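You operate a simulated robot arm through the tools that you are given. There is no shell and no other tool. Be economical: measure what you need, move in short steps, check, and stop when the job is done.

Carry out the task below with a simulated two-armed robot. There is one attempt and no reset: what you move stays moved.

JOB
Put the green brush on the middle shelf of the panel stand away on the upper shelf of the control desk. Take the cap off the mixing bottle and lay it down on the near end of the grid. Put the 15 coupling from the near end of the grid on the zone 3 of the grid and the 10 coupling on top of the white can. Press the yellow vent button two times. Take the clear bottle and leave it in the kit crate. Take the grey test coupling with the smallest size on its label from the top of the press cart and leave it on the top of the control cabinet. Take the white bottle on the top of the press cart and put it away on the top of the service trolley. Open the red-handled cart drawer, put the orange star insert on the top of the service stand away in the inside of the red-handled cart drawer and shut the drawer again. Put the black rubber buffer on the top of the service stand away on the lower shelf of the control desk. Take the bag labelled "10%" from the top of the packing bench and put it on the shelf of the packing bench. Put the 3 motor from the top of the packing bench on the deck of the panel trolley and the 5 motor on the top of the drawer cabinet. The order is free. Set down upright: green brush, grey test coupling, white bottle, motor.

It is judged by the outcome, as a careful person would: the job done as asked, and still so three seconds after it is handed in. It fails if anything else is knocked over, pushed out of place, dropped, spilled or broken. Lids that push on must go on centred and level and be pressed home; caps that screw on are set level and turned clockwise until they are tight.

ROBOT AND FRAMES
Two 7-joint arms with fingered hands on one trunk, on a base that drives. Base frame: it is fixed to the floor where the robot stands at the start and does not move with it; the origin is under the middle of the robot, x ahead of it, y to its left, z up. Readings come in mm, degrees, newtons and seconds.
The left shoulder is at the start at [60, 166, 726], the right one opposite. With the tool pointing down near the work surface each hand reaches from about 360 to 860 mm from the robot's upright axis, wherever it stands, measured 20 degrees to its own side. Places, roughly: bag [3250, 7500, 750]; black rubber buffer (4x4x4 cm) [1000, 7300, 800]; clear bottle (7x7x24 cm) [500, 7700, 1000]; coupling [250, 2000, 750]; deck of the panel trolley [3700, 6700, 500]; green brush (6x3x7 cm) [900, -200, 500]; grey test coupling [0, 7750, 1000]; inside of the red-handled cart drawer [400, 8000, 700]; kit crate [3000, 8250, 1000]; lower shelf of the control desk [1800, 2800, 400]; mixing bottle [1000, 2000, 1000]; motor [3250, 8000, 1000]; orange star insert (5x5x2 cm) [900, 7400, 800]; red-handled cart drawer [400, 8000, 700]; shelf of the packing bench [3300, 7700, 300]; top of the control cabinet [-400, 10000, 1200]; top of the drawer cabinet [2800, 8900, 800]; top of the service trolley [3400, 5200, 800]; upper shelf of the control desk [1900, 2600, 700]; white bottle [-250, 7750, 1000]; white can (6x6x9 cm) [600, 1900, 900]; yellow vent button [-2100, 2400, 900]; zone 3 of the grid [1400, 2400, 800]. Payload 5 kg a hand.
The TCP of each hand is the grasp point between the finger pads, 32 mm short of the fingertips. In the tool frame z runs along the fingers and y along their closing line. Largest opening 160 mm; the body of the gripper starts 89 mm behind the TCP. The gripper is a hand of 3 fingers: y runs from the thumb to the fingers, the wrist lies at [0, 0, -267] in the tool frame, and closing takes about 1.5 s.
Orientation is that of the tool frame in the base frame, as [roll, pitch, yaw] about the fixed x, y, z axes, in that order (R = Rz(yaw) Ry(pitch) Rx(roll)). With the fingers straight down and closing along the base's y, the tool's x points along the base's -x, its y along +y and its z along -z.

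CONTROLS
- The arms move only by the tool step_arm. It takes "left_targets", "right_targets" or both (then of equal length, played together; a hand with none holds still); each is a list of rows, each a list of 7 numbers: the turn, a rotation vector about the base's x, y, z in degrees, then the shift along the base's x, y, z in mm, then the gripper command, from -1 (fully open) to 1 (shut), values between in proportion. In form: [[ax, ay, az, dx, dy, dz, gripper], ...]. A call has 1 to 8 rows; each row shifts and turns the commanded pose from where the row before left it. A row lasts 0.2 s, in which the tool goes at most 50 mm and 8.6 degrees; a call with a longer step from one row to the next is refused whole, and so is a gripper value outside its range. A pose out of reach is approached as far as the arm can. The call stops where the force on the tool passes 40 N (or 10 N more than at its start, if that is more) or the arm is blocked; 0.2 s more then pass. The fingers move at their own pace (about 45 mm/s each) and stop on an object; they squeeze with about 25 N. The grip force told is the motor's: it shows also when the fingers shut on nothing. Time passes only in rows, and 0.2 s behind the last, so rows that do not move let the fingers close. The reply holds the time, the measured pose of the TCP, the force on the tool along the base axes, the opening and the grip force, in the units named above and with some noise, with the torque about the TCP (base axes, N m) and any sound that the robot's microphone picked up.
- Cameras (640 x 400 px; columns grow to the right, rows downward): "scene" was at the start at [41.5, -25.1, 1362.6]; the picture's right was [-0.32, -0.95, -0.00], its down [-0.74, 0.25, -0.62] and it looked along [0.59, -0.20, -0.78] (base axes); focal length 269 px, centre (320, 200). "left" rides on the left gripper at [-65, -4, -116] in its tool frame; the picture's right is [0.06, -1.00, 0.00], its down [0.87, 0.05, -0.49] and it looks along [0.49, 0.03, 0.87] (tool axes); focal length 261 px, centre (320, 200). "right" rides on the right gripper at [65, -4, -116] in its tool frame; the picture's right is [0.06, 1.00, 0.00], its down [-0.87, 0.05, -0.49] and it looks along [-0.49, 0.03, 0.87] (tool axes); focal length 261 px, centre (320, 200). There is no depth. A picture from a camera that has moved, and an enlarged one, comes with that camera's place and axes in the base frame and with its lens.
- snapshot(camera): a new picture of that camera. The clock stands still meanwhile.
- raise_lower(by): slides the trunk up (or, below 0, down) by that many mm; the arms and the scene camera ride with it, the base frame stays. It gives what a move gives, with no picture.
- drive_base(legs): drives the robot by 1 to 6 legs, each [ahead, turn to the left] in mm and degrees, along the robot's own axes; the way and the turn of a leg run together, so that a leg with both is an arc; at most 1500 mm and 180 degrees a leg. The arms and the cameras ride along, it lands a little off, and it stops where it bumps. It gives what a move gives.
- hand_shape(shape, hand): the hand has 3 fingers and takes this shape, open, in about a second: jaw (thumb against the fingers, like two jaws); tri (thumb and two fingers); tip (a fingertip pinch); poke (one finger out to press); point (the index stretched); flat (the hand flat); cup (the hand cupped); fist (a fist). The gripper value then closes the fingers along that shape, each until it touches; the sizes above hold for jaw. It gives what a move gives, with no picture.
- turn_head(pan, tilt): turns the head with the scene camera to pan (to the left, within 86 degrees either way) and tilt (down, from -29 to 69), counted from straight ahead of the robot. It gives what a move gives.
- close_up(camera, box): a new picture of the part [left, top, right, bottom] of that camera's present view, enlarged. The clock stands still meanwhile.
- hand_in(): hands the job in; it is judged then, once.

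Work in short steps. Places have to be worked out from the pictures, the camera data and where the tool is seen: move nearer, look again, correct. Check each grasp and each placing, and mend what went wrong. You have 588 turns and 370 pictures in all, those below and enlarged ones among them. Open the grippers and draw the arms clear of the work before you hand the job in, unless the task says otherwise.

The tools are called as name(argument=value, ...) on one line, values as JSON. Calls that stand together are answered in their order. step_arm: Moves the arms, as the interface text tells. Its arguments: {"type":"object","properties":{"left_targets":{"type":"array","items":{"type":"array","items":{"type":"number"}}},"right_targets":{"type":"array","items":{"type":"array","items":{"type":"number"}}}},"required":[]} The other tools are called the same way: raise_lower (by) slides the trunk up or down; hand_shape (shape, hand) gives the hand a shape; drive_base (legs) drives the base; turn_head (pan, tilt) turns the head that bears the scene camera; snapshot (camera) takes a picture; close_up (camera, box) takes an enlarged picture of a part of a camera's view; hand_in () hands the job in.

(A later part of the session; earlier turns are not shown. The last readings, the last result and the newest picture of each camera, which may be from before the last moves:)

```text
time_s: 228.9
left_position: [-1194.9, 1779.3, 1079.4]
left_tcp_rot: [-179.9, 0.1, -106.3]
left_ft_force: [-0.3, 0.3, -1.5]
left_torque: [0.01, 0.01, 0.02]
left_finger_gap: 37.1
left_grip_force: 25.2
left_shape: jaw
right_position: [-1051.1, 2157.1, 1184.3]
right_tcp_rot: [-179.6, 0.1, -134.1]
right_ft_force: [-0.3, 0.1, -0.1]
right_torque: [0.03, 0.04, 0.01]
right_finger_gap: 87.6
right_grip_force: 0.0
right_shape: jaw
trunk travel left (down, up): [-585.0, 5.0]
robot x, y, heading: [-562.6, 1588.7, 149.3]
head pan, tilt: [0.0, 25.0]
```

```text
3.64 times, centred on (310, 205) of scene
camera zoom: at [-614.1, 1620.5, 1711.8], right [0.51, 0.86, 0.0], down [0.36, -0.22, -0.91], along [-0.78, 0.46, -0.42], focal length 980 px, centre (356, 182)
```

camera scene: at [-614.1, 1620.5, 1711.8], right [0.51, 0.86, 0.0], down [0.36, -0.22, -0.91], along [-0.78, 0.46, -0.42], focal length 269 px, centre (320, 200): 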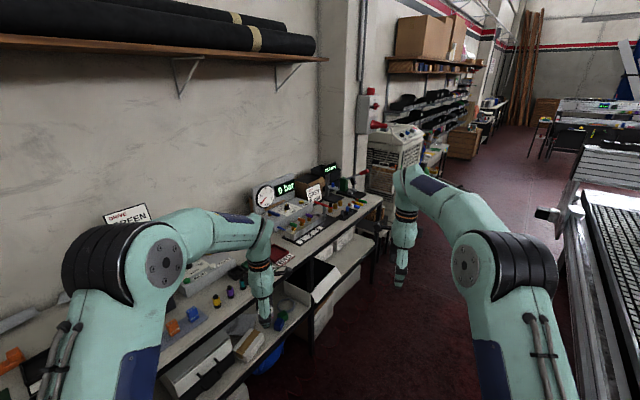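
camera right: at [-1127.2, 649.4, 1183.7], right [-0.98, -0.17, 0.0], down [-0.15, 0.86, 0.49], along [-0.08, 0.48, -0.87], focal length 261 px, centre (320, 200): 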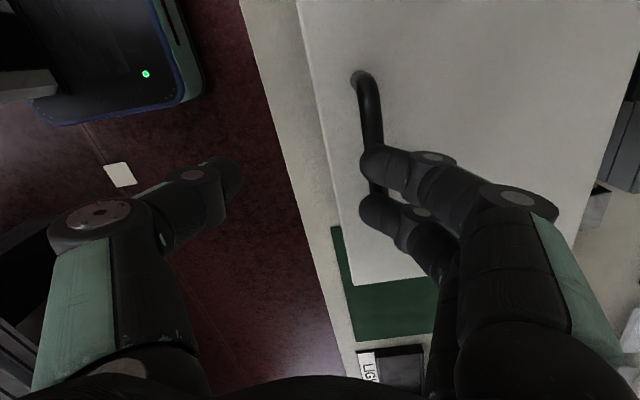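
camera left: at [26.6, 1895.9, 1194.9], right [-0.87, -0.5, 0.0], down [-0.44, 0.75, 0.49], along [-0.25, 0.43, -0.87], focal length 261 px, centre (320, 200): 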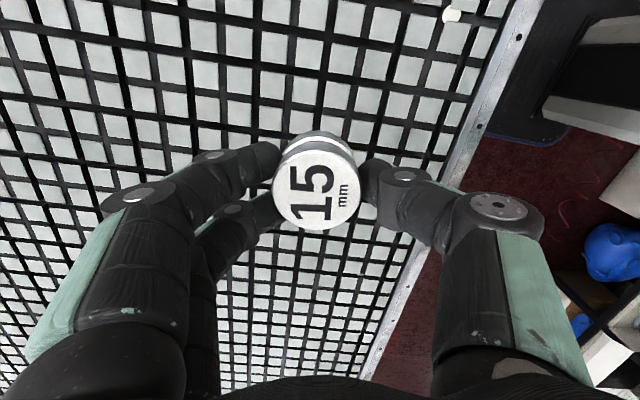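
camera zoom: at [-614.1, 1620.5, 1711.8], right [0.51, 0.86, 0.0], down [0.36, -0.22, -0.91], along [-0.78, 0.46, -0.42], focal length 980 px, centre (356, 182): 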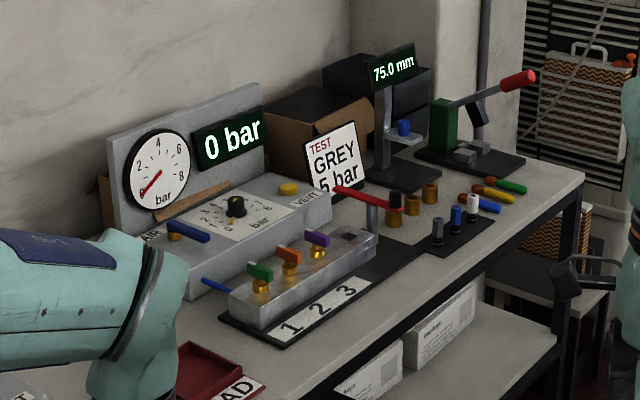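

The yellow vent button is on top of the pressure station. I'll drive in front of it, about 300 mm back, facing the counter.

drive_base(legs=[[0, -29.7], [1116, 0], [0, 80.4]])

turn_head(pan=0, tilt=35)

snapshot(camera="scene")

```text
time_s: 239.5
left_position: [-1658.0, 2185.4, 1080.5]
left_tcp_rot: [-180.0, 0.0, -55.8]
left_ft_force: [-0.5, 0.7, -0.1]
left_torque: [0.03, 0.01, 0.02]
left_finger_gap: 36.5
left_grip_force: 25.2
left_shape: jaw
right_position: [-1858.8, 2536.8, 1184.9]
right_tcp_rot: [-179.7, 0.0, -83.5]
right_ft_force: [-1.2, 0.1, 0.1]
right_torque: [0.02, 0.01, 0.01]
right_finger_gap: 87.5
right_grip_force: 0.0
right_shape: jaw
trunk travel left (down, up): [-585.0, 5.0]
robot x, y, heading: [-1104.7, 2550.0, -160.2]
head pan, tilt: [0.0, 25.0]
```

```text
time_s: 240.2
left_position: [-1657.8, 2185.6, 1081.0]
left_tcp_rot: [180.0, 0.1, -55.7]
left_ft_force: [0.0, 0.4, -1.9]
left_torque: [-0.02, 0.01, -0.03]
left_finger_gap: 36.7
left_grip_force: 25.3
left_shape: jaw
right_position: [-1858.0, 2536.8, 1184.3]
right_tcp_rot: [-179.6, 0.0, -83.5]
right_ft_force: [-0.4, -0.9, 0.5]
right_torque: [0.02, 0.05, 0.02]
right_finger_gap: 87.6
right_grip_force: 0.1
right_shape: jaw
trunk travel left (down, up): [-585.0, 5.0]
robot x, y, heading: [-1108.0, 2553.2, -160.3]
head pan, tilt: [0.0, 35.0]
```

```text
265 pictures are left
camera scene: at [-1162.1, 2534.6, 1696.2], right [-0.34, 0.94, 0.0], down [0.54, 0.19, -0.82], along [-0.77, -0.28, -0.57], focal length 269 px, centre (320, 200)
```

scene: 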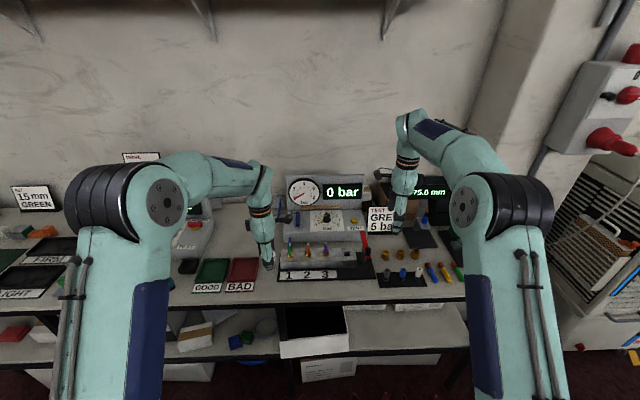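

close_up(camera="scene", box=[270, 170, 410, 270])

snapshot(camera="right")

```text
4.00 times, centred on (340, 220) of scene
camera zoom: at [-1162.1, 2534.6, 1696.2], right [-0.34, 0.94, 0.0], down [0.54, 0.19, -0.82], along [-0.77, -0.28, -0.57], focal length 1078 px, centre (240, 120)
```

zoom: 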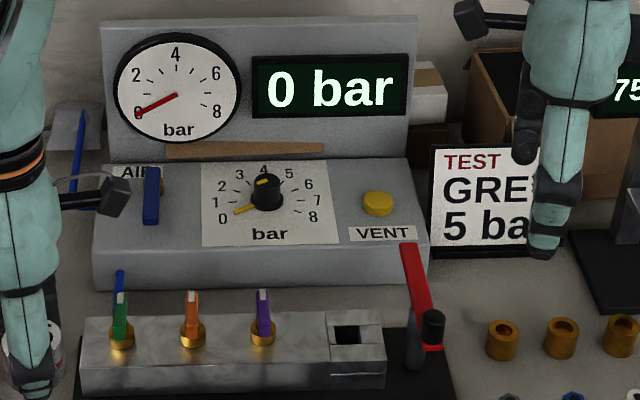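

```text
263 pictures are left
camera right: at [-1848.1, 2472.6, 1299.8], right [-0.98, -0.17, -0.01], down [-0.16, 0.86, 0.49], along [-0.08, 0.49, -0.87], focal length 261 px, centre (320, 200)
```

right: 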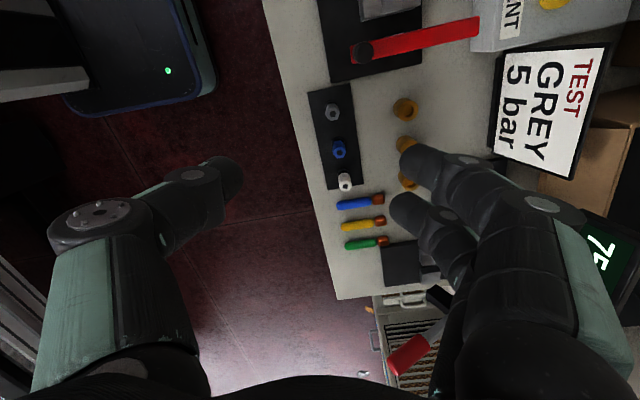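

The vent button triangulates to ≈(-2109, 2356, 925). I'll set the right hand to poke shape and see where the finger points.

hand_shape(hand="right", shape="poke")

snapshot(camera="right")

close_up(camera="scene", box=[360, 100, 460, 250])

```text
time_s: 241.1
left_position: [-1656.5, 2187.3, 1080.3]
left_tcp_rot: [-179.9, 0.0, -55.8]
left_ft_force: [0.1, -0.4, -1.9]
left_torque: [0.0, 0.0, 0.0]
left_finger_gap: 36.8
left_grip_force: 24.8
left_shape: jaw
right_position: [-1857.0, 2537.9, 1183.6]
right_tcp_rot: [-179.6, 0.1, -83.5]
right_ft_force: [0.6, 0.2, -0.1]
right_torque: [0.01, 0.02, -0.02]
right_finger_gap: 0.0
right_grip_force: 0.1
right_shape: poke
trunk travel left (down, up): [-585.0, 5.0]
robot x, y, heading: [-1108.3, 2556.3, -160.2]
head pan, tilt: [0.0, 35.0]
```

```text
262 pictures are left
camera right: at [-1848.0, 2472.5, 1299.8], right [-0.98, -0.17, -0.01], down [-0.16, 0.86, 0.49], along [-0.08, 0.49, -0.87], focal length 261 px, centre (320, 200)
```

right: 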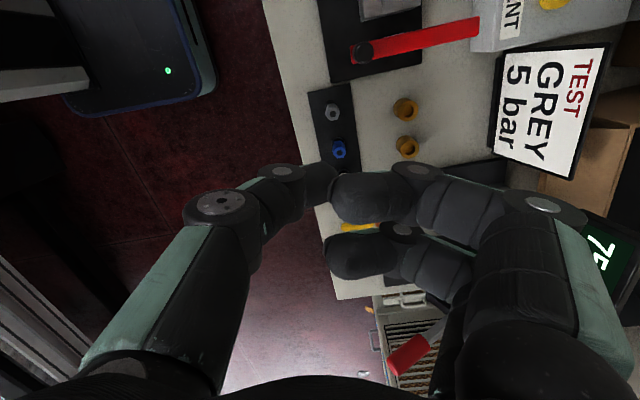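

```text
2.67 times, centred on (410, 175) of scene
camera zoom: at [-1162.1, 2534.5, 1696.1], right [-0.34, 0.94, 0.0], down [0.54, 0.19, -0.82], along [-0.77, -0.28, -0.57], focal length 718 px, centre (80, 267)
```

zoom: 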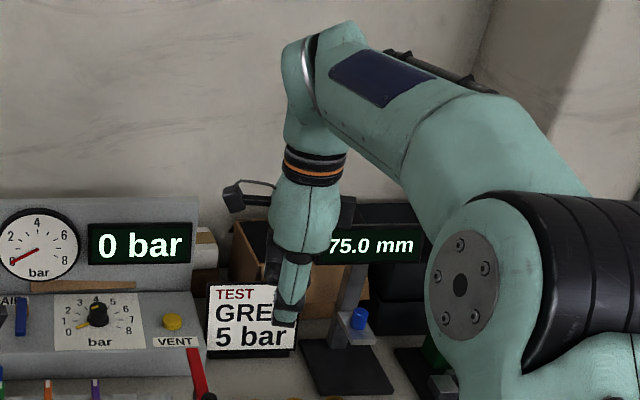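

Poke isn't clear from this view; let me try "point" and compare.

hand_shape(hand="right", shape="point")

snapshot(camera="right")

```text
time_s: 242.0
left_position: [-1657.2, 2186.6, 1080.5]
left_tcp_rot: [180.0, 0.0, -55.9]
left_ft_force: [-0.2, 0.0, -0.9]
left_torque: [-0.01, -0.02, -0.01]
left_finger_gap: 36.8
left_grip_force: 25.0
left_shape: jaw
right_position: [-1857.5, 2538.2, 1183.8]
right_tcp_rot: [-179.6, 0.0, -83.6]
right_ft_force: [0.5, 0.5, -0.4]
right_torque: [-0.01, 0.0, -0.03]
right_finger_gap: 0.0
right_grip_force: 0.0
right_shape: point
trunk travel left (down, up): [-585.0, 5.0]
robot x, y, heading: [-1108.1, 2549.8, -160.6]
head pan, tilt: [0.0, 35.0]
```

```text
260 pictures are left
camera right: at [-1848.0, 2472.5, 1299.9], right [-0.98, -0.17, -0.01], down [-0.16, 0.86, 0.49], along [-0.08, 0.49, -0.87], focal length 261 px, centre (320, 200)
```

right: 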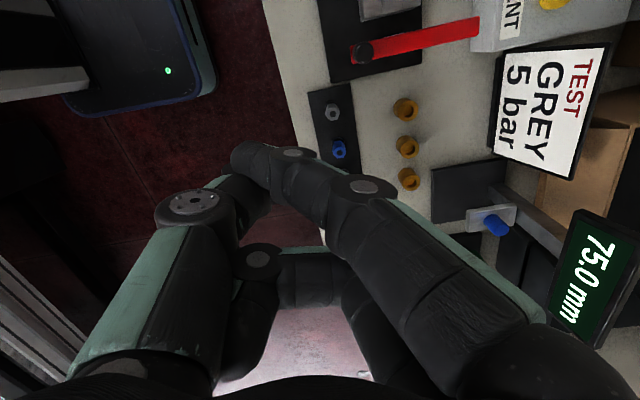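

Plain closed jaw gives a known tip under the TCP, so I'll use that: back to jaw, shut, and hover above the button.

hand_shape(hand="right", shape="jaw")

drive_base(legs=[[180, 0]])

step_arm(right_targets=[[0, 0, 0, -20, -30, 0, 0.5], [0, 0, 0, -20, -30, 0, 1], [0, 0, 0, -20, -30, 0, 1], [0, 0, 0, -18, -30, 0, 1], [0, 0, 0, 0, 0, 0, 1], [0, 0, 0, 0, 0, 0, 1]])

snapshot(camera="right")

```text
time_s: 242.9
left_position: [-1658.7, 2184.6, 1079.3]
left_tcp_rot: [-179.9, 0.0, -55.8]
left_ft_force: [-0.3, 0.4, -1.6]
left_torque: [0.01, -0.03, 0.01]
left_finger_gap: 37.0
left_grip_force: 25.0
left_shape: jaw
right_position: [-1857.6, 2536.6, 1184.8]
right_tcp_rot: [-179.5, 0.0, -83.6]
right_ft_force: [0.7, -0.7, 0.6]
right_torque: [0.05, 0.0, 0.02]
right_finger_gap: 160.2
right_grip_force: 0.1
right_shape: jaw
trunk travel left (down, up): [-585.0, 5.0]
robot x, y, heading: [-1104.2, 2553.3, -160.4]
head pan, tilt: [0.0, 35.0]
```

```text
time_s: 244.4
left_position: [-1829.8, 2125.7, 1079.1]
left_tcp_rot: [-179.9, -0.1, -56.0]
left_ft_force: [0.0, -0.5, -1.8]
left_torque: [-0.02, -0.04, -0.03]
left_finger_gap: 36.8
left_grip_force: 25.2
left_shape: jaw
right_position: [-2030.0, 2477.3, 1183.4]
right_tcp_rot: [-179.5, 0.1, -83.7]
right_ft_force: [-0.6, 0.2, -0.4]
right_torque: [0.0, 0.0, 0.05]
right_finger_gap: 160.1
right_grip_force: 0.0
right_shape: jaw
trunk travel left (down, up): [-585.0, 5.0]
robot x, y, heading: [-1275.0, 2494.6, -160.5]
head pan, tilt: [0.0, 35.0]
```

```text
time_s: 245.8
left_position: [-1828.3, 2125.1, 1079.0]
left_tcp_rot: [179.9, 0.0, -55.8]
left_ft_force: [0.0, 0.1, -1.8]
left_torque: [-0.01, -0.03, -0.01]
left_finger_gap: 36.9
left_grip_force: 25.8
left_shape: jaw
right_position: [-2069.6, 2417.7, 1184.6]
right_tcp_rot: [-179.6, 0.0, -83.6]
right_ft_force: [-0.1, 0.8, 0.1]
right_torque: [0.01, 0.01, -0.01]
right_finger_gap: 37.8
right_grip_force: 0.1
right_shape: jaw
right hand out of reach, approached as far as the arm can: row 3, 4
trunk travel left (down, up): [-585.0, 5.0]
robot x, y, heading: [-1277.9, 2492.2, -160.5]
head pan, tilt: [0.0, 35.0]
```

```text
259 pictures are left
camera right: at [-2059.7, 2352.4, 1299.7], right [-0.98, -0.17, -0.01], down [-0.15, 0.86, 0.49], along [-0.08, 0.49, -0.87], focal length 261 px, centre (320, 200)
```

right: 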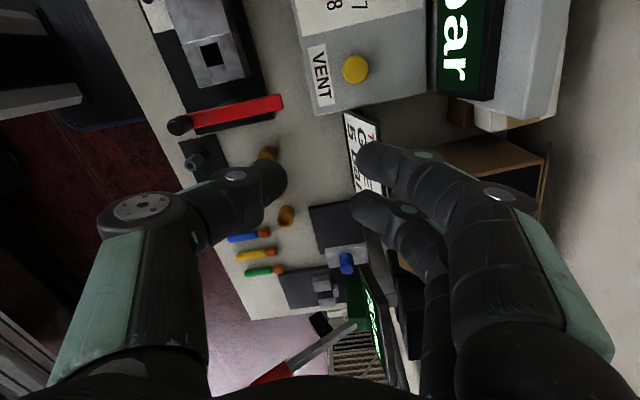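

Out of reach at that height; I'll drive 80 mm nearer, lower a bit, and rotate the hand to its natural yaw so the jaw lies along the counter.

drive_base(legs=[[80, 0]])

step_arm(right_targets=[[0, 0, 8.5, 10, 0, -10, 1], [0, 0, 8.5, 10, 0, -10, 1], [0, 0, 8.5, 10, 0, -10, 1], [0, 0, 8.5, 0, 0, -10, 1], [0, 0, 8.5, 0, -5, -10, 1], [0, 0, 8.5, 0, -5, -10, 1], [0, 0, 8.5, 0, -5, -10, 1], [0, 0, 8.5, 0, -5, -10, 1]])

step_arm(right_targets=[[0, 0, 8.5, 0, 0, 0, 1], [0, 0, 8.5, 0, 0, 0, 1], [0, 0, 8.5, 0, 0, 0, 1], [0, 0, 8.5, 0, 0, 0, 1], [0, 0, 0, 0, 0, 0, 1]])

snapshot(camera="right")

```text
time_s: 246.9
left_position: [-1904.2, 2099.7, 1078.2]
left_tcp_rot: [-179.9, -0.1, -55.9]
left_ft_force: [-0.5, 0.1, -2.6]
left_torque: [0.03, -0.04, 0.0]
left_finger_gap: 37.0
left_grip_force: 24.9
left_shape: jaw
right_position: [-2145.1, 2390.3, 1184.4]
right_tcp_rot: [-179.4, 0.1, -83.6]
right_ft_force: [-0.9, 0.0, -0.7]
right_torque: [0.03, -0.05, 0.0]
right_finger_gap: 0.0
right_grip_force: 25.0
right_shape: jaw
trunk travel left (down, up): [-585.0, 5.0]
robot x, y, heading: [-1353.1, 2469.4, -160.3]
head pan, tilt: [0.0, 35.0]
```

```text
time_s: 248.7
left_position: [-1905.7, 2099.2, 1078.8]
left_tcp_rot: [180.0, -0.1, -55.8]
left_ft_force: [0.1, 0.1, -1.3]
left_torque: [-0.02, -0.01, -0.01]
left_finger_gap: 36.8
left_grip_force: 25.7
left_shape: jaw
right_position: [-2114.2, 2369.6, 1103.6]
right_tcp_rot: [-179.6, 0.0, -15.4]
right_ft_force: [0.4, 0.3, -0.6]
right_torque: [0.0, -0.01, 0.0]
right_finger_gap: 0.3
right_grip_force: 24.9
right_shape: jaw
trunk travel left (down, up): [-585.0, 5.0]
robot x, y, heading: [-1350.2, 2469.0, -160.6]
head pan, tilt: [0.0, 35.0]
```

```text
time_s: 249.9
left_position: [-1904.1, 2099.8, 1079.6]
left_tcp_rot: [180.0, -0.1, -55.8]
left_ft_force: [-0.1, -0.6, -1.1]
left_torque: [0.0, 0.02, 0.01]
left_finger_gap: 36.4
left_grip_force: 24.8
left_shape: jaw
right_position: [-2114.1, 2370.5, 1104.7]
right_tcp_rot: [-179.6, 0.0, 18.5]
right_ft_force: [-0.2, -0.9, 0.1]
right_torque: [-0.02, 0.02, 0.0]
right_finger_gap: 0.1
right_grip_force: 25.1
right_shape: jaw
trunk travel left (down, up): [-585.0, 5.0]
robot x, y, heading: [-1353.8, 2470.7, -160.3]
head pan, tilt: [0.0, 35.0]
```

```text
258 pictures are left
camera right: at [-2054.2, 2394.0, 1219.5], right [0.38, -0.93, -0.01], down [-0.81, -0.33, 0.49], along [-0.46, -0.18, -0.87], focal length 261 px, centre (320, 200)
```

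right: 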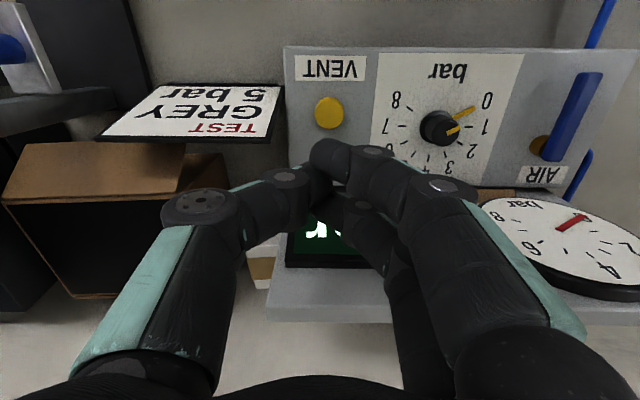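

The button is at ≈(-2105, 2365), just ahead of the fingertips. Move over it and descend to just above.

step_arm(right_targets=[[0, 0, 0, 9, -5, -20, 1], [0, 0, 0, 0, 0, -40, 1], [0, 0, 0, 0, 0, -35, 1], [0, 0, 0, 0, 0, -10, 1]])

snapshot(camera="right")

close_up(camera="scene", box=[270, 170, 410, 290])

```text
time_s: 250.9
left_position: [-1903.4, 2099.2, 1079.7]
left_tcp_rot: [-180.0, -0.1, -55.8]
left_ft_force: [-0.3, -0.5, -1.1]
left_torque: [-0.01, -0.03, -0.02]
left_finger_gap: 36.9
left_grip_force: 25.1
left_shape: jaw
right_position: [-2105.1, 2365.2, 998.9]
right_tcp_rot: [-179.6, 0.0, 18.4]
right_ft_force: [-0.5, -0.3, 0.1]
right_torque: [-0.02, 0.0, 0.03]
right_finger_gap: 0.2
right_grip_force: 25.3
right_shape: jaw
trunk travel left (down, up): [-585.0, 5.0]
robot x, y, heading: [-1351.1, 2463.9, -160.5]
head pan, tilt: [0.0, 35.0]
```

```text
257 pictures are left
camera right: at [-2045.0, 2388.7, 1114.2], right [0.37, -0.93, -0.01], down [-0.81, -0.33, 0.49], along [-0.46, -0.18, -0.87], focal length 261 px, centre (320, 200)
```

right: 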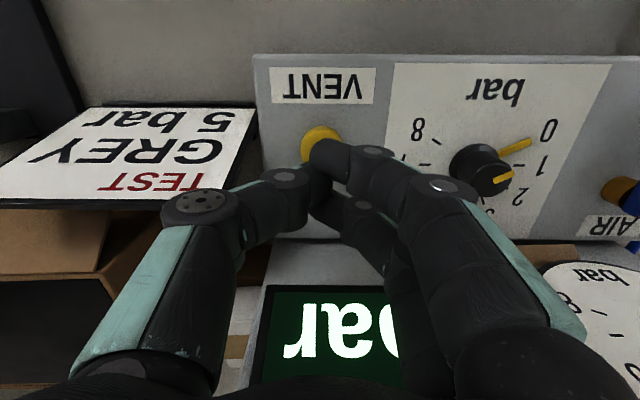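

```text
3.33 times, centred on (340, 230) of scene
camera zoom: at [-1408.4, 2447.0, 1696.2], right [-0.33, 0.94, 0.0], down [0.54, 0.19, -0.82], along [-0.77, -0.27, -0.57], focal length 898 px, centre (253, 100)
```

zoom: 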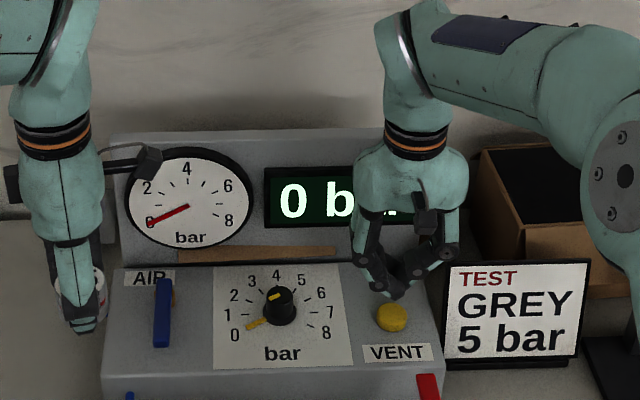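

Shift 6 mm toward me and descend in small steps to press.

step_arm(right_targets=[[0, 0, 0, 6, 2, -12, 1], [0, 0, 0, 0, 0, -8, 1], [0, 0, 0, 0, 0, -3, 1], [0, 0, 0, 0, 0, -3, 1], [0, 0, 0, 0, 0, -3, 1]])

close_up(camera="right", box=[230, 60, 430, 220])

```text
time_s: 252.1
left_position: [-1903.7, 2099.0, 1079.4]
left_tcp_rot: [-180.0, -0.1, -55.9]
left_ft_force: [0.3, 0.4, -1.5]
left_torque: [0.03, 0.03, -0.02]
left_finger_gap: 36.8
left_grip_force: 25.0
left_shape: jaw
right_position: [-2099.7, 2366.7, 970.3]
right_tcp_rot: [-179.5, 0.0, 18.3]
right_ft_force: [-0.4, -0.3, 0.1]
right_torque: [0.0, -0.02, 0.0]
right_finger_gap: 0.0
right_grip_force: 24.5
right_shape: jaw
trunk travel left (down, up): [-585.0, 5.0]
robot x, y, heading: [-1358.7, 2466.5, -160.1]
head pan, tilt: [0.0, 35.0]
```

```text
2.50 times, centred on (330, 140) of right
camera zoom: at [-2039.1, 2391.1, 1086.1], right [0.37, -0.93, -0.01], down [-0.81, -0.33, 0.49], along [-0.46, -0.18, -0.87], focal length 652 px, centre (295, 350)
```

zoom: 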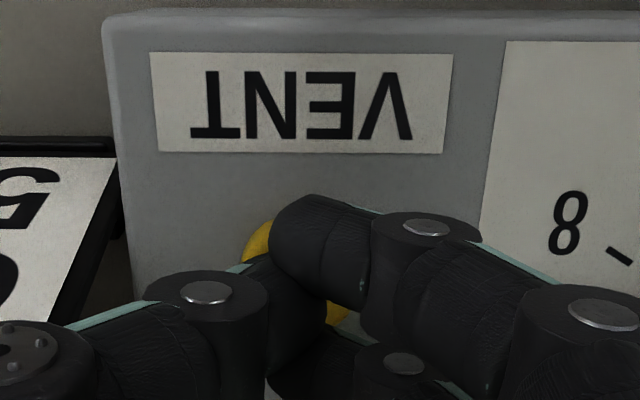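

The fingertips are over the button. Continue pressing down in 2 mm steps.

step_arm(right_targets=[[0, 0, 0, 0, 0, -2, 1], [0, 0, 0, 0, 0, -2, 1], [0, 0, 0, 0, 0, -2, 1], [0, 0, 0, 0, 0, -2, 1], [0, 0, 0, 0, 0, -2, 1]])

```text
time_s: 253.3
left_position: [-1905.0, 2098.6, 1079.2]
left_tcp_rot: [180.0, -0.2, -56.0]
left_ft_force: [-0.1, -0.2, -1.3]
left_torque: [0.0, 0.03, 0.0]
left_finger_gap: 36.8
left_grip_force: 25.0
left_shape: jaw
right_position: [-2099.5, 2367.5, 960.5]
right_tcp_rot: [-179.5, 0.0, 18.4]
right_ft_force: [0.0, -0.1, -1.2]
right_torque: [0.03, 0.02, 0.01]
right_finger_gap: 0.0
right_grip_force: 24.9
right_shape: jaw
trunk travel left (down, up): [-585.0, 5.0]
robot x, y, heading: [-1350.9, 2462.1, -160.5]
head pan, tilt: [0.0, 35.0]
```

No contact yet; continue.

step_arm(right_targets=[[0, 0, 0, 0, 0, -2, 1], [0, 0, 0, 0, 0, -2, 1], [0, 0, 0, 0, 0, -2, 1], [0, 0, 0, 0, 0, -2, 1], [0, 0, 0, 0, 0, -2, 1]])

close_up(camera="right", box=[230, 60, 430, 220])

close_up(camera="scene", box=[300, 190, 400, 260])

```text
time_s: 254.5
left_position: [-1904.1, 2098.5, 1079.3]
left_tcp_rot: [-180.0, 0.0, -55.8]
left_ft_force: [0.2, 0.2, -1.2]
left_torque: [0.02, 0.0, 0.0]
left_finger_gap: 36.6
left_grip_force: 25.3
left_shape: jaw
right_position: [-2099.2, 2368.5, 951.1]
right_tcp_rot: [-179.6, 0.2, 18.5]
right_ft_force: [-0.8, -0.2, 2.8]
right_torque: [0.02, 0.04, 0.02]
right_finger_gap: 0.0
right_grip_force: 24.9
right_shape: jaw
trunk travel left (down, up): [-585.0, 5.0]
robot x, y, heading: [-1354.7, 2467.4, -160.6]
head pan, tilt: [0.0, 35.0]
heard: click
```

```text
2.50 times, centred on (330, 140) of right
camera zoom: at [-2038.9, 2391.5, 1066.4], right [0.37, -0.93, -0.01], down [-0.81, -0.33, 0.49], along [-0.46, -0.18, -0.87], focal length 652 px, centre (295, 350)
```

zoom: 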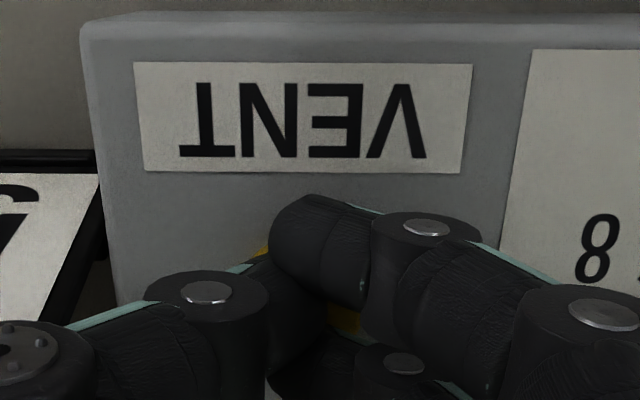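

```text
5.71 times, centred on (350, 225) of scene
camera zoom: at [-1408.1, 2446.9, 1696.2], right [-0.33, 0.94, 0.0], down [0.54, 0.19, -0.82], along [-0.77, -0.27, -0.57], focal length 1540 px, centre (149, 57)
```

zoom: 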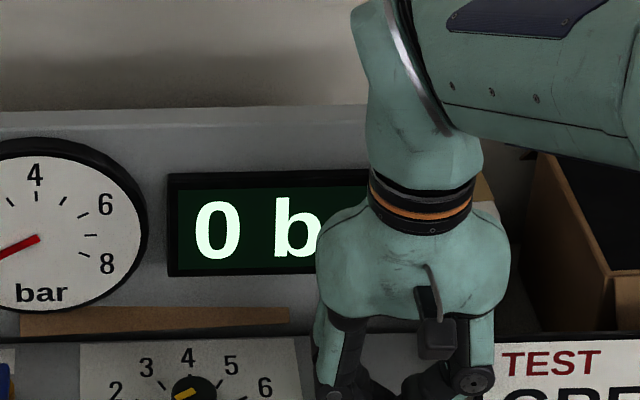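

A click was heard: first press done. Lift 14 mm to release, then press again the same amount.

step_arm(right_targets=[[0, 0, 0, 0, 0, 7, 1], [0, 0, 0, 0, 0, 7, 1], [0, 0, 0, 0, 0, 0, 1]])

step_arm(right_targets=[[0, 0, 0, 0, 0, -6, 1], [0, 0, 0, 0, 0, -4, 1], [0, 0, 0, 0, 0, -2, 1], [0, 0, 0, 0, 0, -2, 1]])

```text
time_s: 255.3
left_position: [-1903.3, 2099.2, 1080.0]
left_tcp_rot: [-180.0, -0.1, -55.9]
left_ft_force: [-0.1, -0.4, -1.8]
left_torque: [0.04, -0.05, 0.0]
left_finger_gap: 36.7
left_grip_force: 24.7
left_shape: jaw
right_position: [-2100.0, 2367.1, 963.8]
right_tcp_rot: [-179.6, 0.0, 18.4]
right_ft_force: [0.0, 1.1, -1.2]
right_torque: [0.02, 0.02, 0.01]
right_finger_gap: 0.0
right_grip_force: 25.5
right_shape: jaw
trunk travel left (down, up): [-585.0, 5.0]
robot x, y, heading: [-1353.6, 2466.9, -160.5]
head pan, tilt: [0.0, 35.0]
```

```text
time_s: 256.3
left_position: [-1905.2, 2099.0, 1080.6]
left_tcp_rot: [180.0, -0.1, -55.8]
left_ft_force: [0.0, -1.0, -1.8]
left_torque: [-0.01, 0.0, -0.03]
left_finger_gap: 36.7
left_grip_force: 25.0
left_shape: jaw
right_position: [-2099.7, 2368.3, 951.8]
right_tcp_rot: [-179.6, 0.1, 18.4]
right_ft_force: [-1.5, 1.0, 2.4]
right_torque: [0.01, 0.06, 0.02]
right_finger_gap: 0.1
right_grip_force: 25.1
right_shape: jaw
trunk travel left (down, up): [-585.0, 5.0]
robot x, y, heading: [-1352.2, 2468.3, -160.3]
head pan, tilt: [0.0, 35.0]
heard: click
```

Second click: the vent has been pressed twice. Raise the right hand, then travel to zone 3 with the 15 coupling.

step_arm(right_targets=[[0, 0, 0, 0, 0, 30, 1], [0, 0, 0, 0, 0, 45, 1], [0, 0, 0, 0, 0, 45, 1], [0, 0, 0, 30, 10, 30, 0.5], [0, 0, 0, 40, 15, 0, 0]])

drive_base(legs=[[-300, 0], [0, 91.3], [1000, 0], [733, 0], [0, 82.3]])

drive_base(legs=[[1235, 0], [1235, 0], [0, 96.7]])

turn_head(pan=0, tilt=45)

snapshot(camera="scene")

```text
time_s: 257.5
left_position: [-1902.9, 2100.1, 1079.8]
left_tcp_rot: [-180.0, -0.2, -55.9]
left_ft_force: [-0.1, -0.2, -1.8]
left_torque: [0.0, 0.05, 0.01]
left_finger_gap: 36.8
left_grip_force: 24.6
left_shape: jaw
right_position: [-2027.5, 2395.2, 1102.6]
right_tcp_rot: [-179.5, 0.1, 18.5]
right_ft_force: [0.2, -0.3, -0.3]
right_torque: [-0.04, 0.04, 0.04]
right_finger_gap: 33.6
right_grip_force: 0.2
right_shape: jaw
trunk travel left (down, up): [-585.0, 5.0]
robot x, y, heading: [-1353.7, 2467.5, -160.5]
head pan, tilt: [0.0, 35.0]
```

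```text
time_s: 275.3
left_position: [137.1, 1249.3, 1079.8]
left_tcp_rot: [-180.0, -0.1, 117.9]
left_ft_force: [-0.2, 0.1, -0.8]
left_torque: [-0.01, 0.02, -0.01]
left_finger_gap: 36.0
left_grip_force: 24.8
left_shape: jaw
right_position: [229.7, 943.7, 1101.2]
right_tcp_rot: [-179.7, 0.0, -167.6]
right_ft_force: [-0.1, 0.8, -0.4]
right_torque: [-0.01, -0.01, -0.02]
right_finger_gap: 79.3
right_grip_force: 0.1
right_shape: jaw
trunk travel left (down, up): [-585.0, 5.0]
robot x, y, heading: [-455.5, 942.4, 13.4]
head pan, tilt: [0.0, 35.0]
```

```text
time_s: 291.4
left_position: [1556.6, 2060.0, 1078.3]
left_tcp_rot: [-180.0, 0.1, -144.8]
left_ft_force: [-1.0, 0.6, -0.6]
left_torque: [0.01, -0.02, 0.02]
left_finger_gap: 35.9
left_grip_force: 24.7
left_shape: jaw
right_position: [1847.7, 2190.0, 1101.9]
right_tcp_rot: [-179.5, 0.0, -70.5]
right_ft_force: [-0.7, 0.8, -0.3]
right_torque: [-0.02, -0.01, -0.03]
right_finger_gap: 79.4
right_grip_force: 0.0
right_shape: jaw
trunk travel left (down, up): [-585.0, 5.0]
robot x, y, heading: [1931.7, 1517.0, 110.6]
head pan, tilt: [0.0, 35.0]
```

```text
time_s: 292.2
left_position: [1557.2, 2060.1, 1079.4]
left_tcp_rot: [-179.9, -0.2, -144.8]
left_ft_force: [0.5, -0.5, -0.8]
left_torque: [0.02, 0.01, -0.03]
left_finger_gap: 35.7
left_grip_force: 25.3
left_shape: jaw
right_position: [1849.4, 2189.7, 1101.6]
right_tcp_rot: [-179.6, 0.0, -70.4]
right_ft_force: [-0.1, 0.4, 1.0]
right_torque: [0.0, 0.02, 0.02]
right_finger_gap: 79.3
right_grip_force: 0.1
right_shape: jaw
trunk travel left (down, up): [-585.0, 5.0]
robot x, y, heading: [1935.6, 1515.6, 110.8]
head pan, tilt: [0.0, 45.0]
```

```text
252 pictures are left
camera scene: at [1916.7, 1563.6, 1681.4], right [0.94, 0.35, 0.0], down [0.25, -0.66, -0.71], along [-0.25, 0.66, -0.71], focal length 269 px, centre (320, 200)
```

scene: 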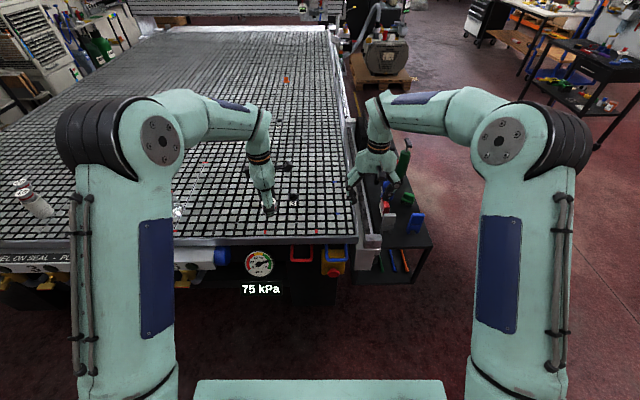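

Port 3 is just ahead of the left hand. Drive 170 mm ahead and view from the left camera.

drive_base(legs=[[170, 0]])

snapshot(camera="left")

close_up(camera="scene", box=[220, 140, 360, 260])

```text
time_s: 293.6
left_position: [1496.2, 2220.9, 1078.8]
left_tcp_rot: [-180.0, -0.1, -144.7]
left_ft_force: [1.4, 0.3, -1.8]
left_torque: [-0.05, 0.01, 0.04]
left_finger_gap: 35.9
left_grip_force: 25.2
left_shape: jaw
right_position: [1788.2, 2351.2, 1101.0]
right_tcp_rot: [-179.5, -0.1, -70.4]
right_ft_force: [-0.4, 0.4, -1.2]
right_torque: [-0.06, -0.02, 0.01]
right_finger_gap: 79.5
right_grip_force: 0.0
right_shape: jaw
trunk travel left (down, up): [-585.0, 5.0]
robot x, y, heading: [1874.8, 1677.1, 110.8]
head pan, tilt: [0.0, 45.0]
```

```text
251 pictures are left
camera left: at [1551.9, 2255.8, 1192.9], right [0.53, -0.85, 0.0], down [-0.74, -0.46, 0.49], along [-0.42, -0.26, -0.87], focal length 261 px, centre (320, 200)
```

left: 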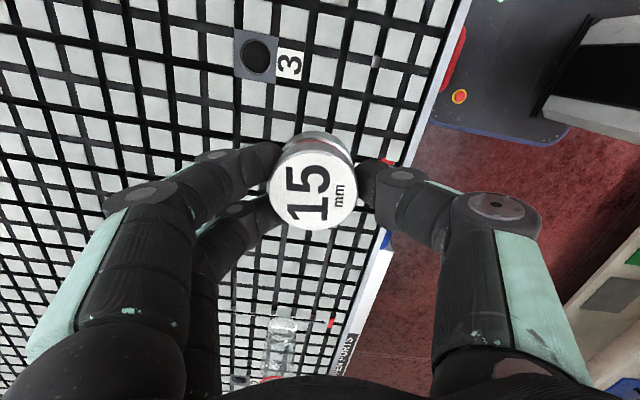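

```text
3.33 times, centred on (290, 200) of scene
camera zoom: at [1855.7, 1725.0, 1681.2], right [0.94, 0.35, 0.0], down [0.25, -0.66, -0.71], along [-0.25, 0.66, -0.71], focal length 898 px, centre (420, 200)
```

zoom: 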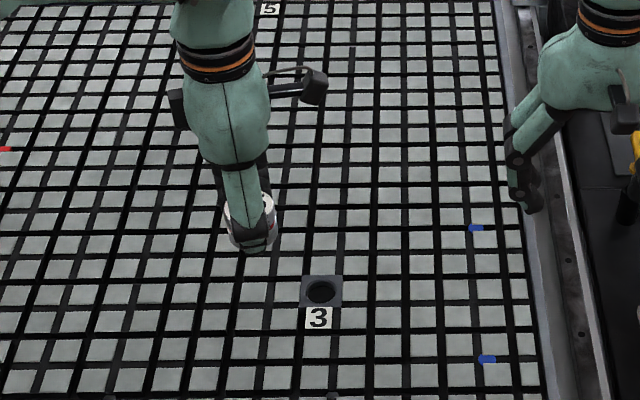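

Port 3 is at ≈(1508, 2316). I'll set the coupling flat on the tiles right beside it, at about (1488, 2372), in the heart of zone 3.

step_arm(left_targets=[[0, 0, 0, -2, 38, 0, 0.8], [0, 0, 0, -2, 38, 0, 0.8], [0, 0, 0, -2, 38, -10, 0.8], [0, 0, 0, -2, 37, -20, 0.8], [0, 0, 0, 0, 0, -45, 0.8], [0, 0, 0, 0, 0, -45, 0.8], [0, 0, 0, 0, 0, -45, 0.8]])

step_arm(left_targets=[[0, 0, 0, 0, 0, -15, 0.8], [0, 0, 0, 0, 0, -4, 0.8], [0, 0, 0, 0, 0, -3, 0.8], [0, 0, 0, 0, 0, -3, 0.8], [0, 0, 0, 0, 0, -2, 0.8]])

```text
time_s: 295.2
left_position: [1488.3, 2372.3, 913.3]
left_tcp_rot: [-180.0, -0.1, -144.7]
left_ft_force: [-0.5, -0.5, -1.3]
left_torque: [0.0, -0.03, 0.0]
left_finger_gap: 35.7
left_grip_force: 25.1
left_shape: jaw
right_position: [1786.7, 2349.4, 1100.8]
right_tcp_rot: [-179.6, 0.0, -70.5]
right_ft_force: [-1.1, 0.2, -0.7]
right_torque: [0.02, 0.0, -0.02]
right_finger_gap: 79.0
right_grip_force: 0.1
right_shape: jaw
trunk travel left (down, up): [-585.0, 5.0]
robot x, y, heading: [1874.6, 1678.6, 110.5]
head pan, tilt: [0.0, 45.0]
```

```text
time_s: 296.4
left_position: [1488.2, 2369.9, 888.5]
left_tcp_rot: [179.9, 0.0, -144.6]
left_ft_force: [0.3, -0.2, 5.9]
left_torque: [0.08, 0.06, -0.03]
left_finger_gap: 36.1
left_grip_force: 24.9
left_shape: jaw
right_position: [1787.6, 2349.5, 1102.0]
right_tcp_rot: [-179.6, 0.1, -70.4]
right_ft_force: [-0.6, -0.2, 0.5]
right_torque: [-0.01, -0.02, -0.03]
right_finger_gap: 79.3
right_grip_force: 0.1
right_shape: jaw
trunk travel left (down, up): [-585.0, 5.0]
robot x, y, heading: [1878.8, 1672.8, 110.6]
head pan, tilt: [0.0, 45.0]
```

Light contact. Open and rise.

step_arm(left_targets=[[0, 0, 0, 0, 0, 0.5, 0.5], [0, 0, 0, 0, 0, 0, 0.2], [0, 0, 0, 0, 0, 0, -0.1], [0, 0, 0, 0, 0, 0, -0.1], [0, 0, 0, 0, 0, 30, -0.1], [0, 0, 0, 0, 0, 45, -0.1], [0, 0, 0, 0, 0, 45, -0.1], [0, 0, 0, 0, 0, 45, -0.1]])

snapshot(camera="left")

```text
time_s: 298.2
left_position: [1490.3, 2369.5, 1053.3]
left_tcp_rot: [-179.9, -0.1, -144.8]
left_ft_force: [0.5, 0.5, 0.0]
left_torque: [0.03, 0.01, -0.01]
left_finger_gap: 87.5
left_grip_force: 0.0
left_shape: jaw
right_position: [1787.6, 2348.9, 1101.2]
right_tcp_rot: [-179.6, 0.0, -70.4]
right_ft_force: [-0.3, -0.3, -0.8]
right_torque: [0.03, 0.02, -0.03]
right_finger_gap: 79.2
right_grip_force: 0.1
right_shape: jaw
trunk travel left (down, up): [-585.0, 5.0]
robot x, y, heading: [1874.8, 1675.5, 110.9]
head pan, tilt: [0.0, 45.0]
```

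```text
249 pictures are left
camera left: at [1545.7, 2404.9, 1167.5], right [0.52, -0.85, 0.0], down [-0.74, -0.46, 0.49], along [-0.42, -0.26, -0.87], focal length 261 px, centre (320, 200)
```

left: 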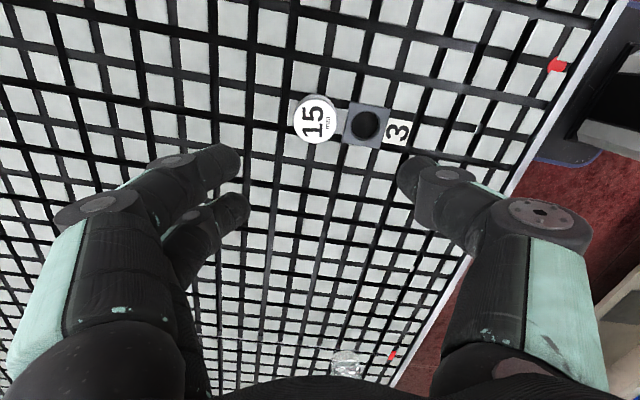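

The 15 sits beside port 3. Now head north: back off, go round the desk, and stop at about (2750, 3700) to look ahead.

drive_base(legs=[[-300, 0], [0, -63.4], [1432, 0], [0, 52.6], [1270, 0]])

turn_head(pan=0, tilt=12)

snapshot(camera="scene")

```text
time_s: 318.1
left_position: [2494.9, 4441.2, 1052.3]
left_tcp_rot: [-180.0, -0.1, -155.8]
left_ft_force: [0.7, -0.6, 0.4]
left_torque: [-0.03, 0.0, 0.02]
left_finger_gap: 87.4
left_grip_force: 0.1
left_shape: jaw
right_position: [2785.4, 4364.0, 1101.4]
right_tcp_rot: [-179.5, 0.0, -81.3]
right_ft_force: [-0.7, 0.7, -0.8]
right_torque: [0.01, -0.03, -0.01]
right_finger_gap: 79.3
right_grip_force: 0.1
right_shape: jaw
trunk travel left (down, up): [-585.0, 5.0]
robot x, y, heading: [2742.6, 3685.4, 99.8]
head pan, tilt: [0.0, 45.0]
```

```text
time_s: 319.1
left_position: [2495.1, 4440.7, 1052.9]
left_tcp_rot: [-180.0, -0.1, -155.7]
left_ft_force: [0.4, 0.0, -0.3]
left_torque: [0.0, 0.03, 0.04]
left_finger_gap: 87.3
left_grip_force: 0.1
left_shape: jaw
right_position: [2785.9, 4364.8, 1101.9]
right_tcp_rot: [-179.6, 0.1, -81.4]
right_ft_force: [-0.7, 0.3, 0.2]
right_torque: [0.0, 0.01, -0.01]
right_finger_gap: 79.3
right_grip_force: 0.1
right_shape: jaw
trunk travel left (down, up): [-585.0, 5.0]
robot x, y, heading: [2746.8, 3688.5, 99.6]
head pan, tilt: [0.0, 12.0]
```

```text
248 pictures are left
camera scene: at [2731.9, 3748.2, 1732.9], right [0.99, 0.17, 0.0], down [0.04, -0.21, -0.98], along [-0.17, 0.96, -0.21], focal length 269 px, centre (320, 200)
```

scene: 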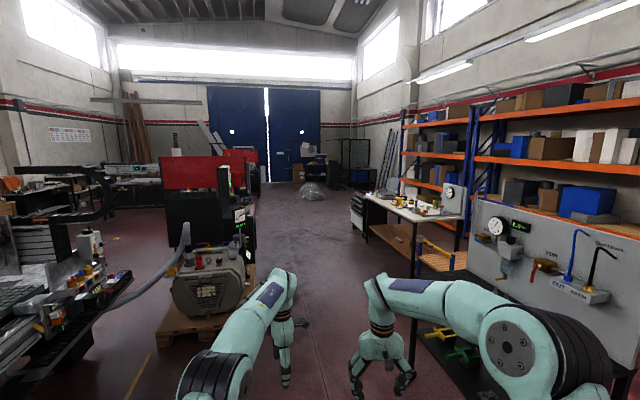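

Ahead: service trolley with panel on the right, benches beyond, compressor on a pallet left. Continue north to about (2450, 5900).

drive_base(legs=[[0, -2], [1115, 0], [1115, 0]])

turn_head(pan=35, tilt=15)

snapshot(camera="scene")

turn_head(pan=-40, tilt=18)

snapshot(camera="scene")

```text
time_s: 330.4
left_position: [2233.1, 6661.6, 1052.6]
left_tcp_rot: [179.9, -0.1, -158.1]
left_ft_force: [0.2, -0.1, 0.2]
left_torque: [-0.02, -0.02, 0.03]
left_finger_gap: 87.6
left_grip_force: 0.1
left_shape: jaw
right_position: [2520.4, 6572.5, 1102.2]
right_tcp_rot: [-179.6, 0.1, -83.9]
right_ft_force: [-0.8, -0.4, -0.9]
right_torque: [-0.02, 0.0, -0.02]
right_finger_gap: 79.6
right_grip_force: 0.0
right_shape: jaw
trunk travel left (down, up): [-585.0, 5.0]
robot x, y, heading: [2445.2, 5889.9, 97.4]
head pan, tilt: [0.0, 12.0]
```

```text
time_s: 331.5
left_position: [2233.3, 6661.6, 1053.6]
left_tcp_rot: [-179.9, -0.1, -158.1]
left_ft_force: [0.7, -0.7, 1.1]
left_torque: [0.01, 0.01, 0.0]
left_finger_gap: 87.5
left_grip_force: 0.0
left_shape: jaw
right_position: [2521.5, 6572.5, 1101.5]
right_tcp_rot: [-179.6, 0.0, -83.9]
right_ft_force: [0.8, -0.7, 0.9]
right_torque: [-0.03, 0.0, 0.0]
right_finger_gap: 79.4
right_grip_force: 0.1
right_shape: jaw
trunk travel left (down, up): [-585.0, 5.0]
robot x, y, heading: [2449.6, 5896.2, 97.5]
head pan, tilt: [35.0, 15.0]
```

```text
247 pictures are left
camera scene: at [2390.3, 5935.8, 1728.1], right [0.74, 0.67, 0.0], down [0.17, -0.19, -0.97], along [-0.65, 0.71, -0.26], focal length 269 px, centre (320, 200)
```

scene: 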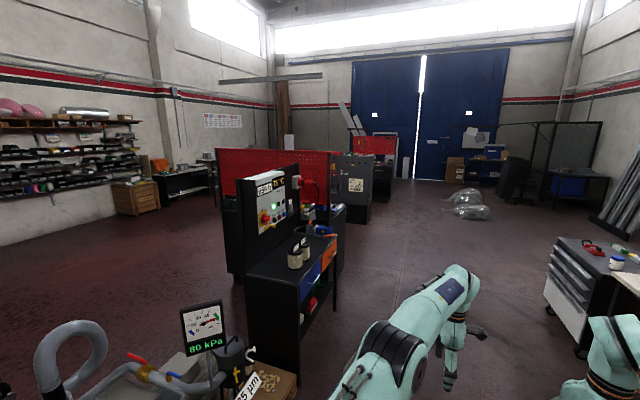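

```text
time_s: 332.9
left_position: [2234.4, 6661.6, 1052.1]
left_tcp_rot: [180.0, -0.1, -158.1]
left_ft_force: [-0.1, 0.0, 0.3]
left_torque: [0.02, 0.0, 0.01]
left_finger_gap: 87.3
left_grip_force: 0.0
left_shape: jaw
right_position: [2521.3, 6572.7, 1100.8]
right_tcp_rot: [-179.6, -0.1, -83.8]
right_ft_force: [-0.7, 0.8, 0.5]
right_torque: [-0.02, 0.01, 0.03]
right_finger_gap: 79.2
right_grip_force: 0.1
right_shape: jaw
trunk travel left (down, up): [-585.0, 5.0]
robot x, y, heading: [2450.3, 5899.0, 97.6]
head pan, tilt: [-40.0, 18.0]
```

```text
246 pictures are left
camera scene: at [2503.4, 5945.4, 1723.2], right [0.84, -0.54, 0.0], down [-0.17, -0.26, -0.95], along [0.51, 0.8, -0.31], focal length 269 px, centre (320, 200)
```

scene: 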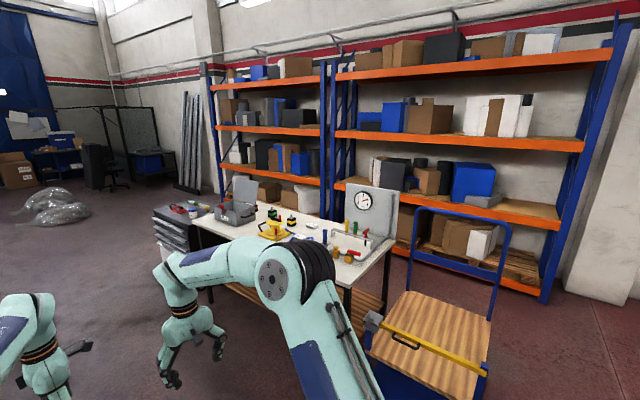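

The packing bench, wood-decked panel trolley, drawer cabinet and kit crate are in view. Zooming into the bench.

close_up(camera="scene", box=[180, 160, 420, 310])

close_up(camera="scene", box=[200, 170, 330, 250])

```text
2.67 times, centred on (300, 235) of scene
camera zoom: at [2503.4, 5945.4, 1723.2], right [0.84, -0.54, 0.0], down [-0.17, -0.26, -0.95], along [0.51, 0.8, -0.31], focal length 718 px, centre (373, 107)
```

zoom: 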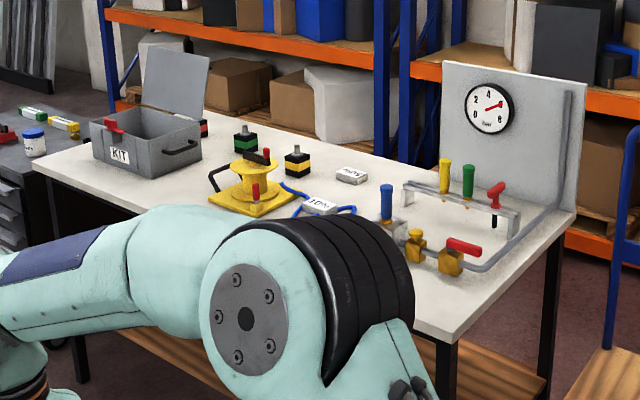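

```text
4.92 times, centred on (265, 210) of scene
camera zoom: at [2503.4, 5945.4, 1723.2], right [0.84, -0.54, 0.0], down [-0.17, -0.26, -0.95], along [0.51, 0.8, -0.31], focal length 1326 px, centre (591, 151)
```

zoom: 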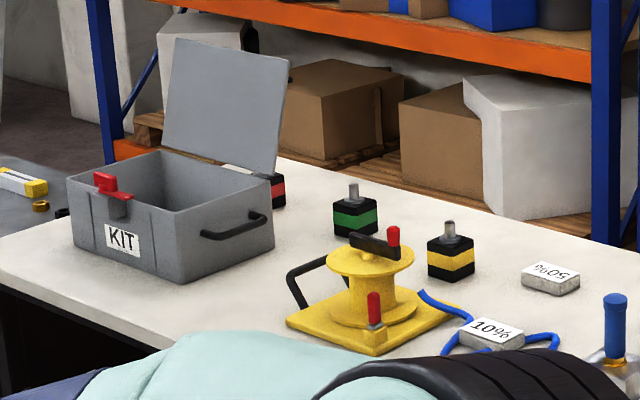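

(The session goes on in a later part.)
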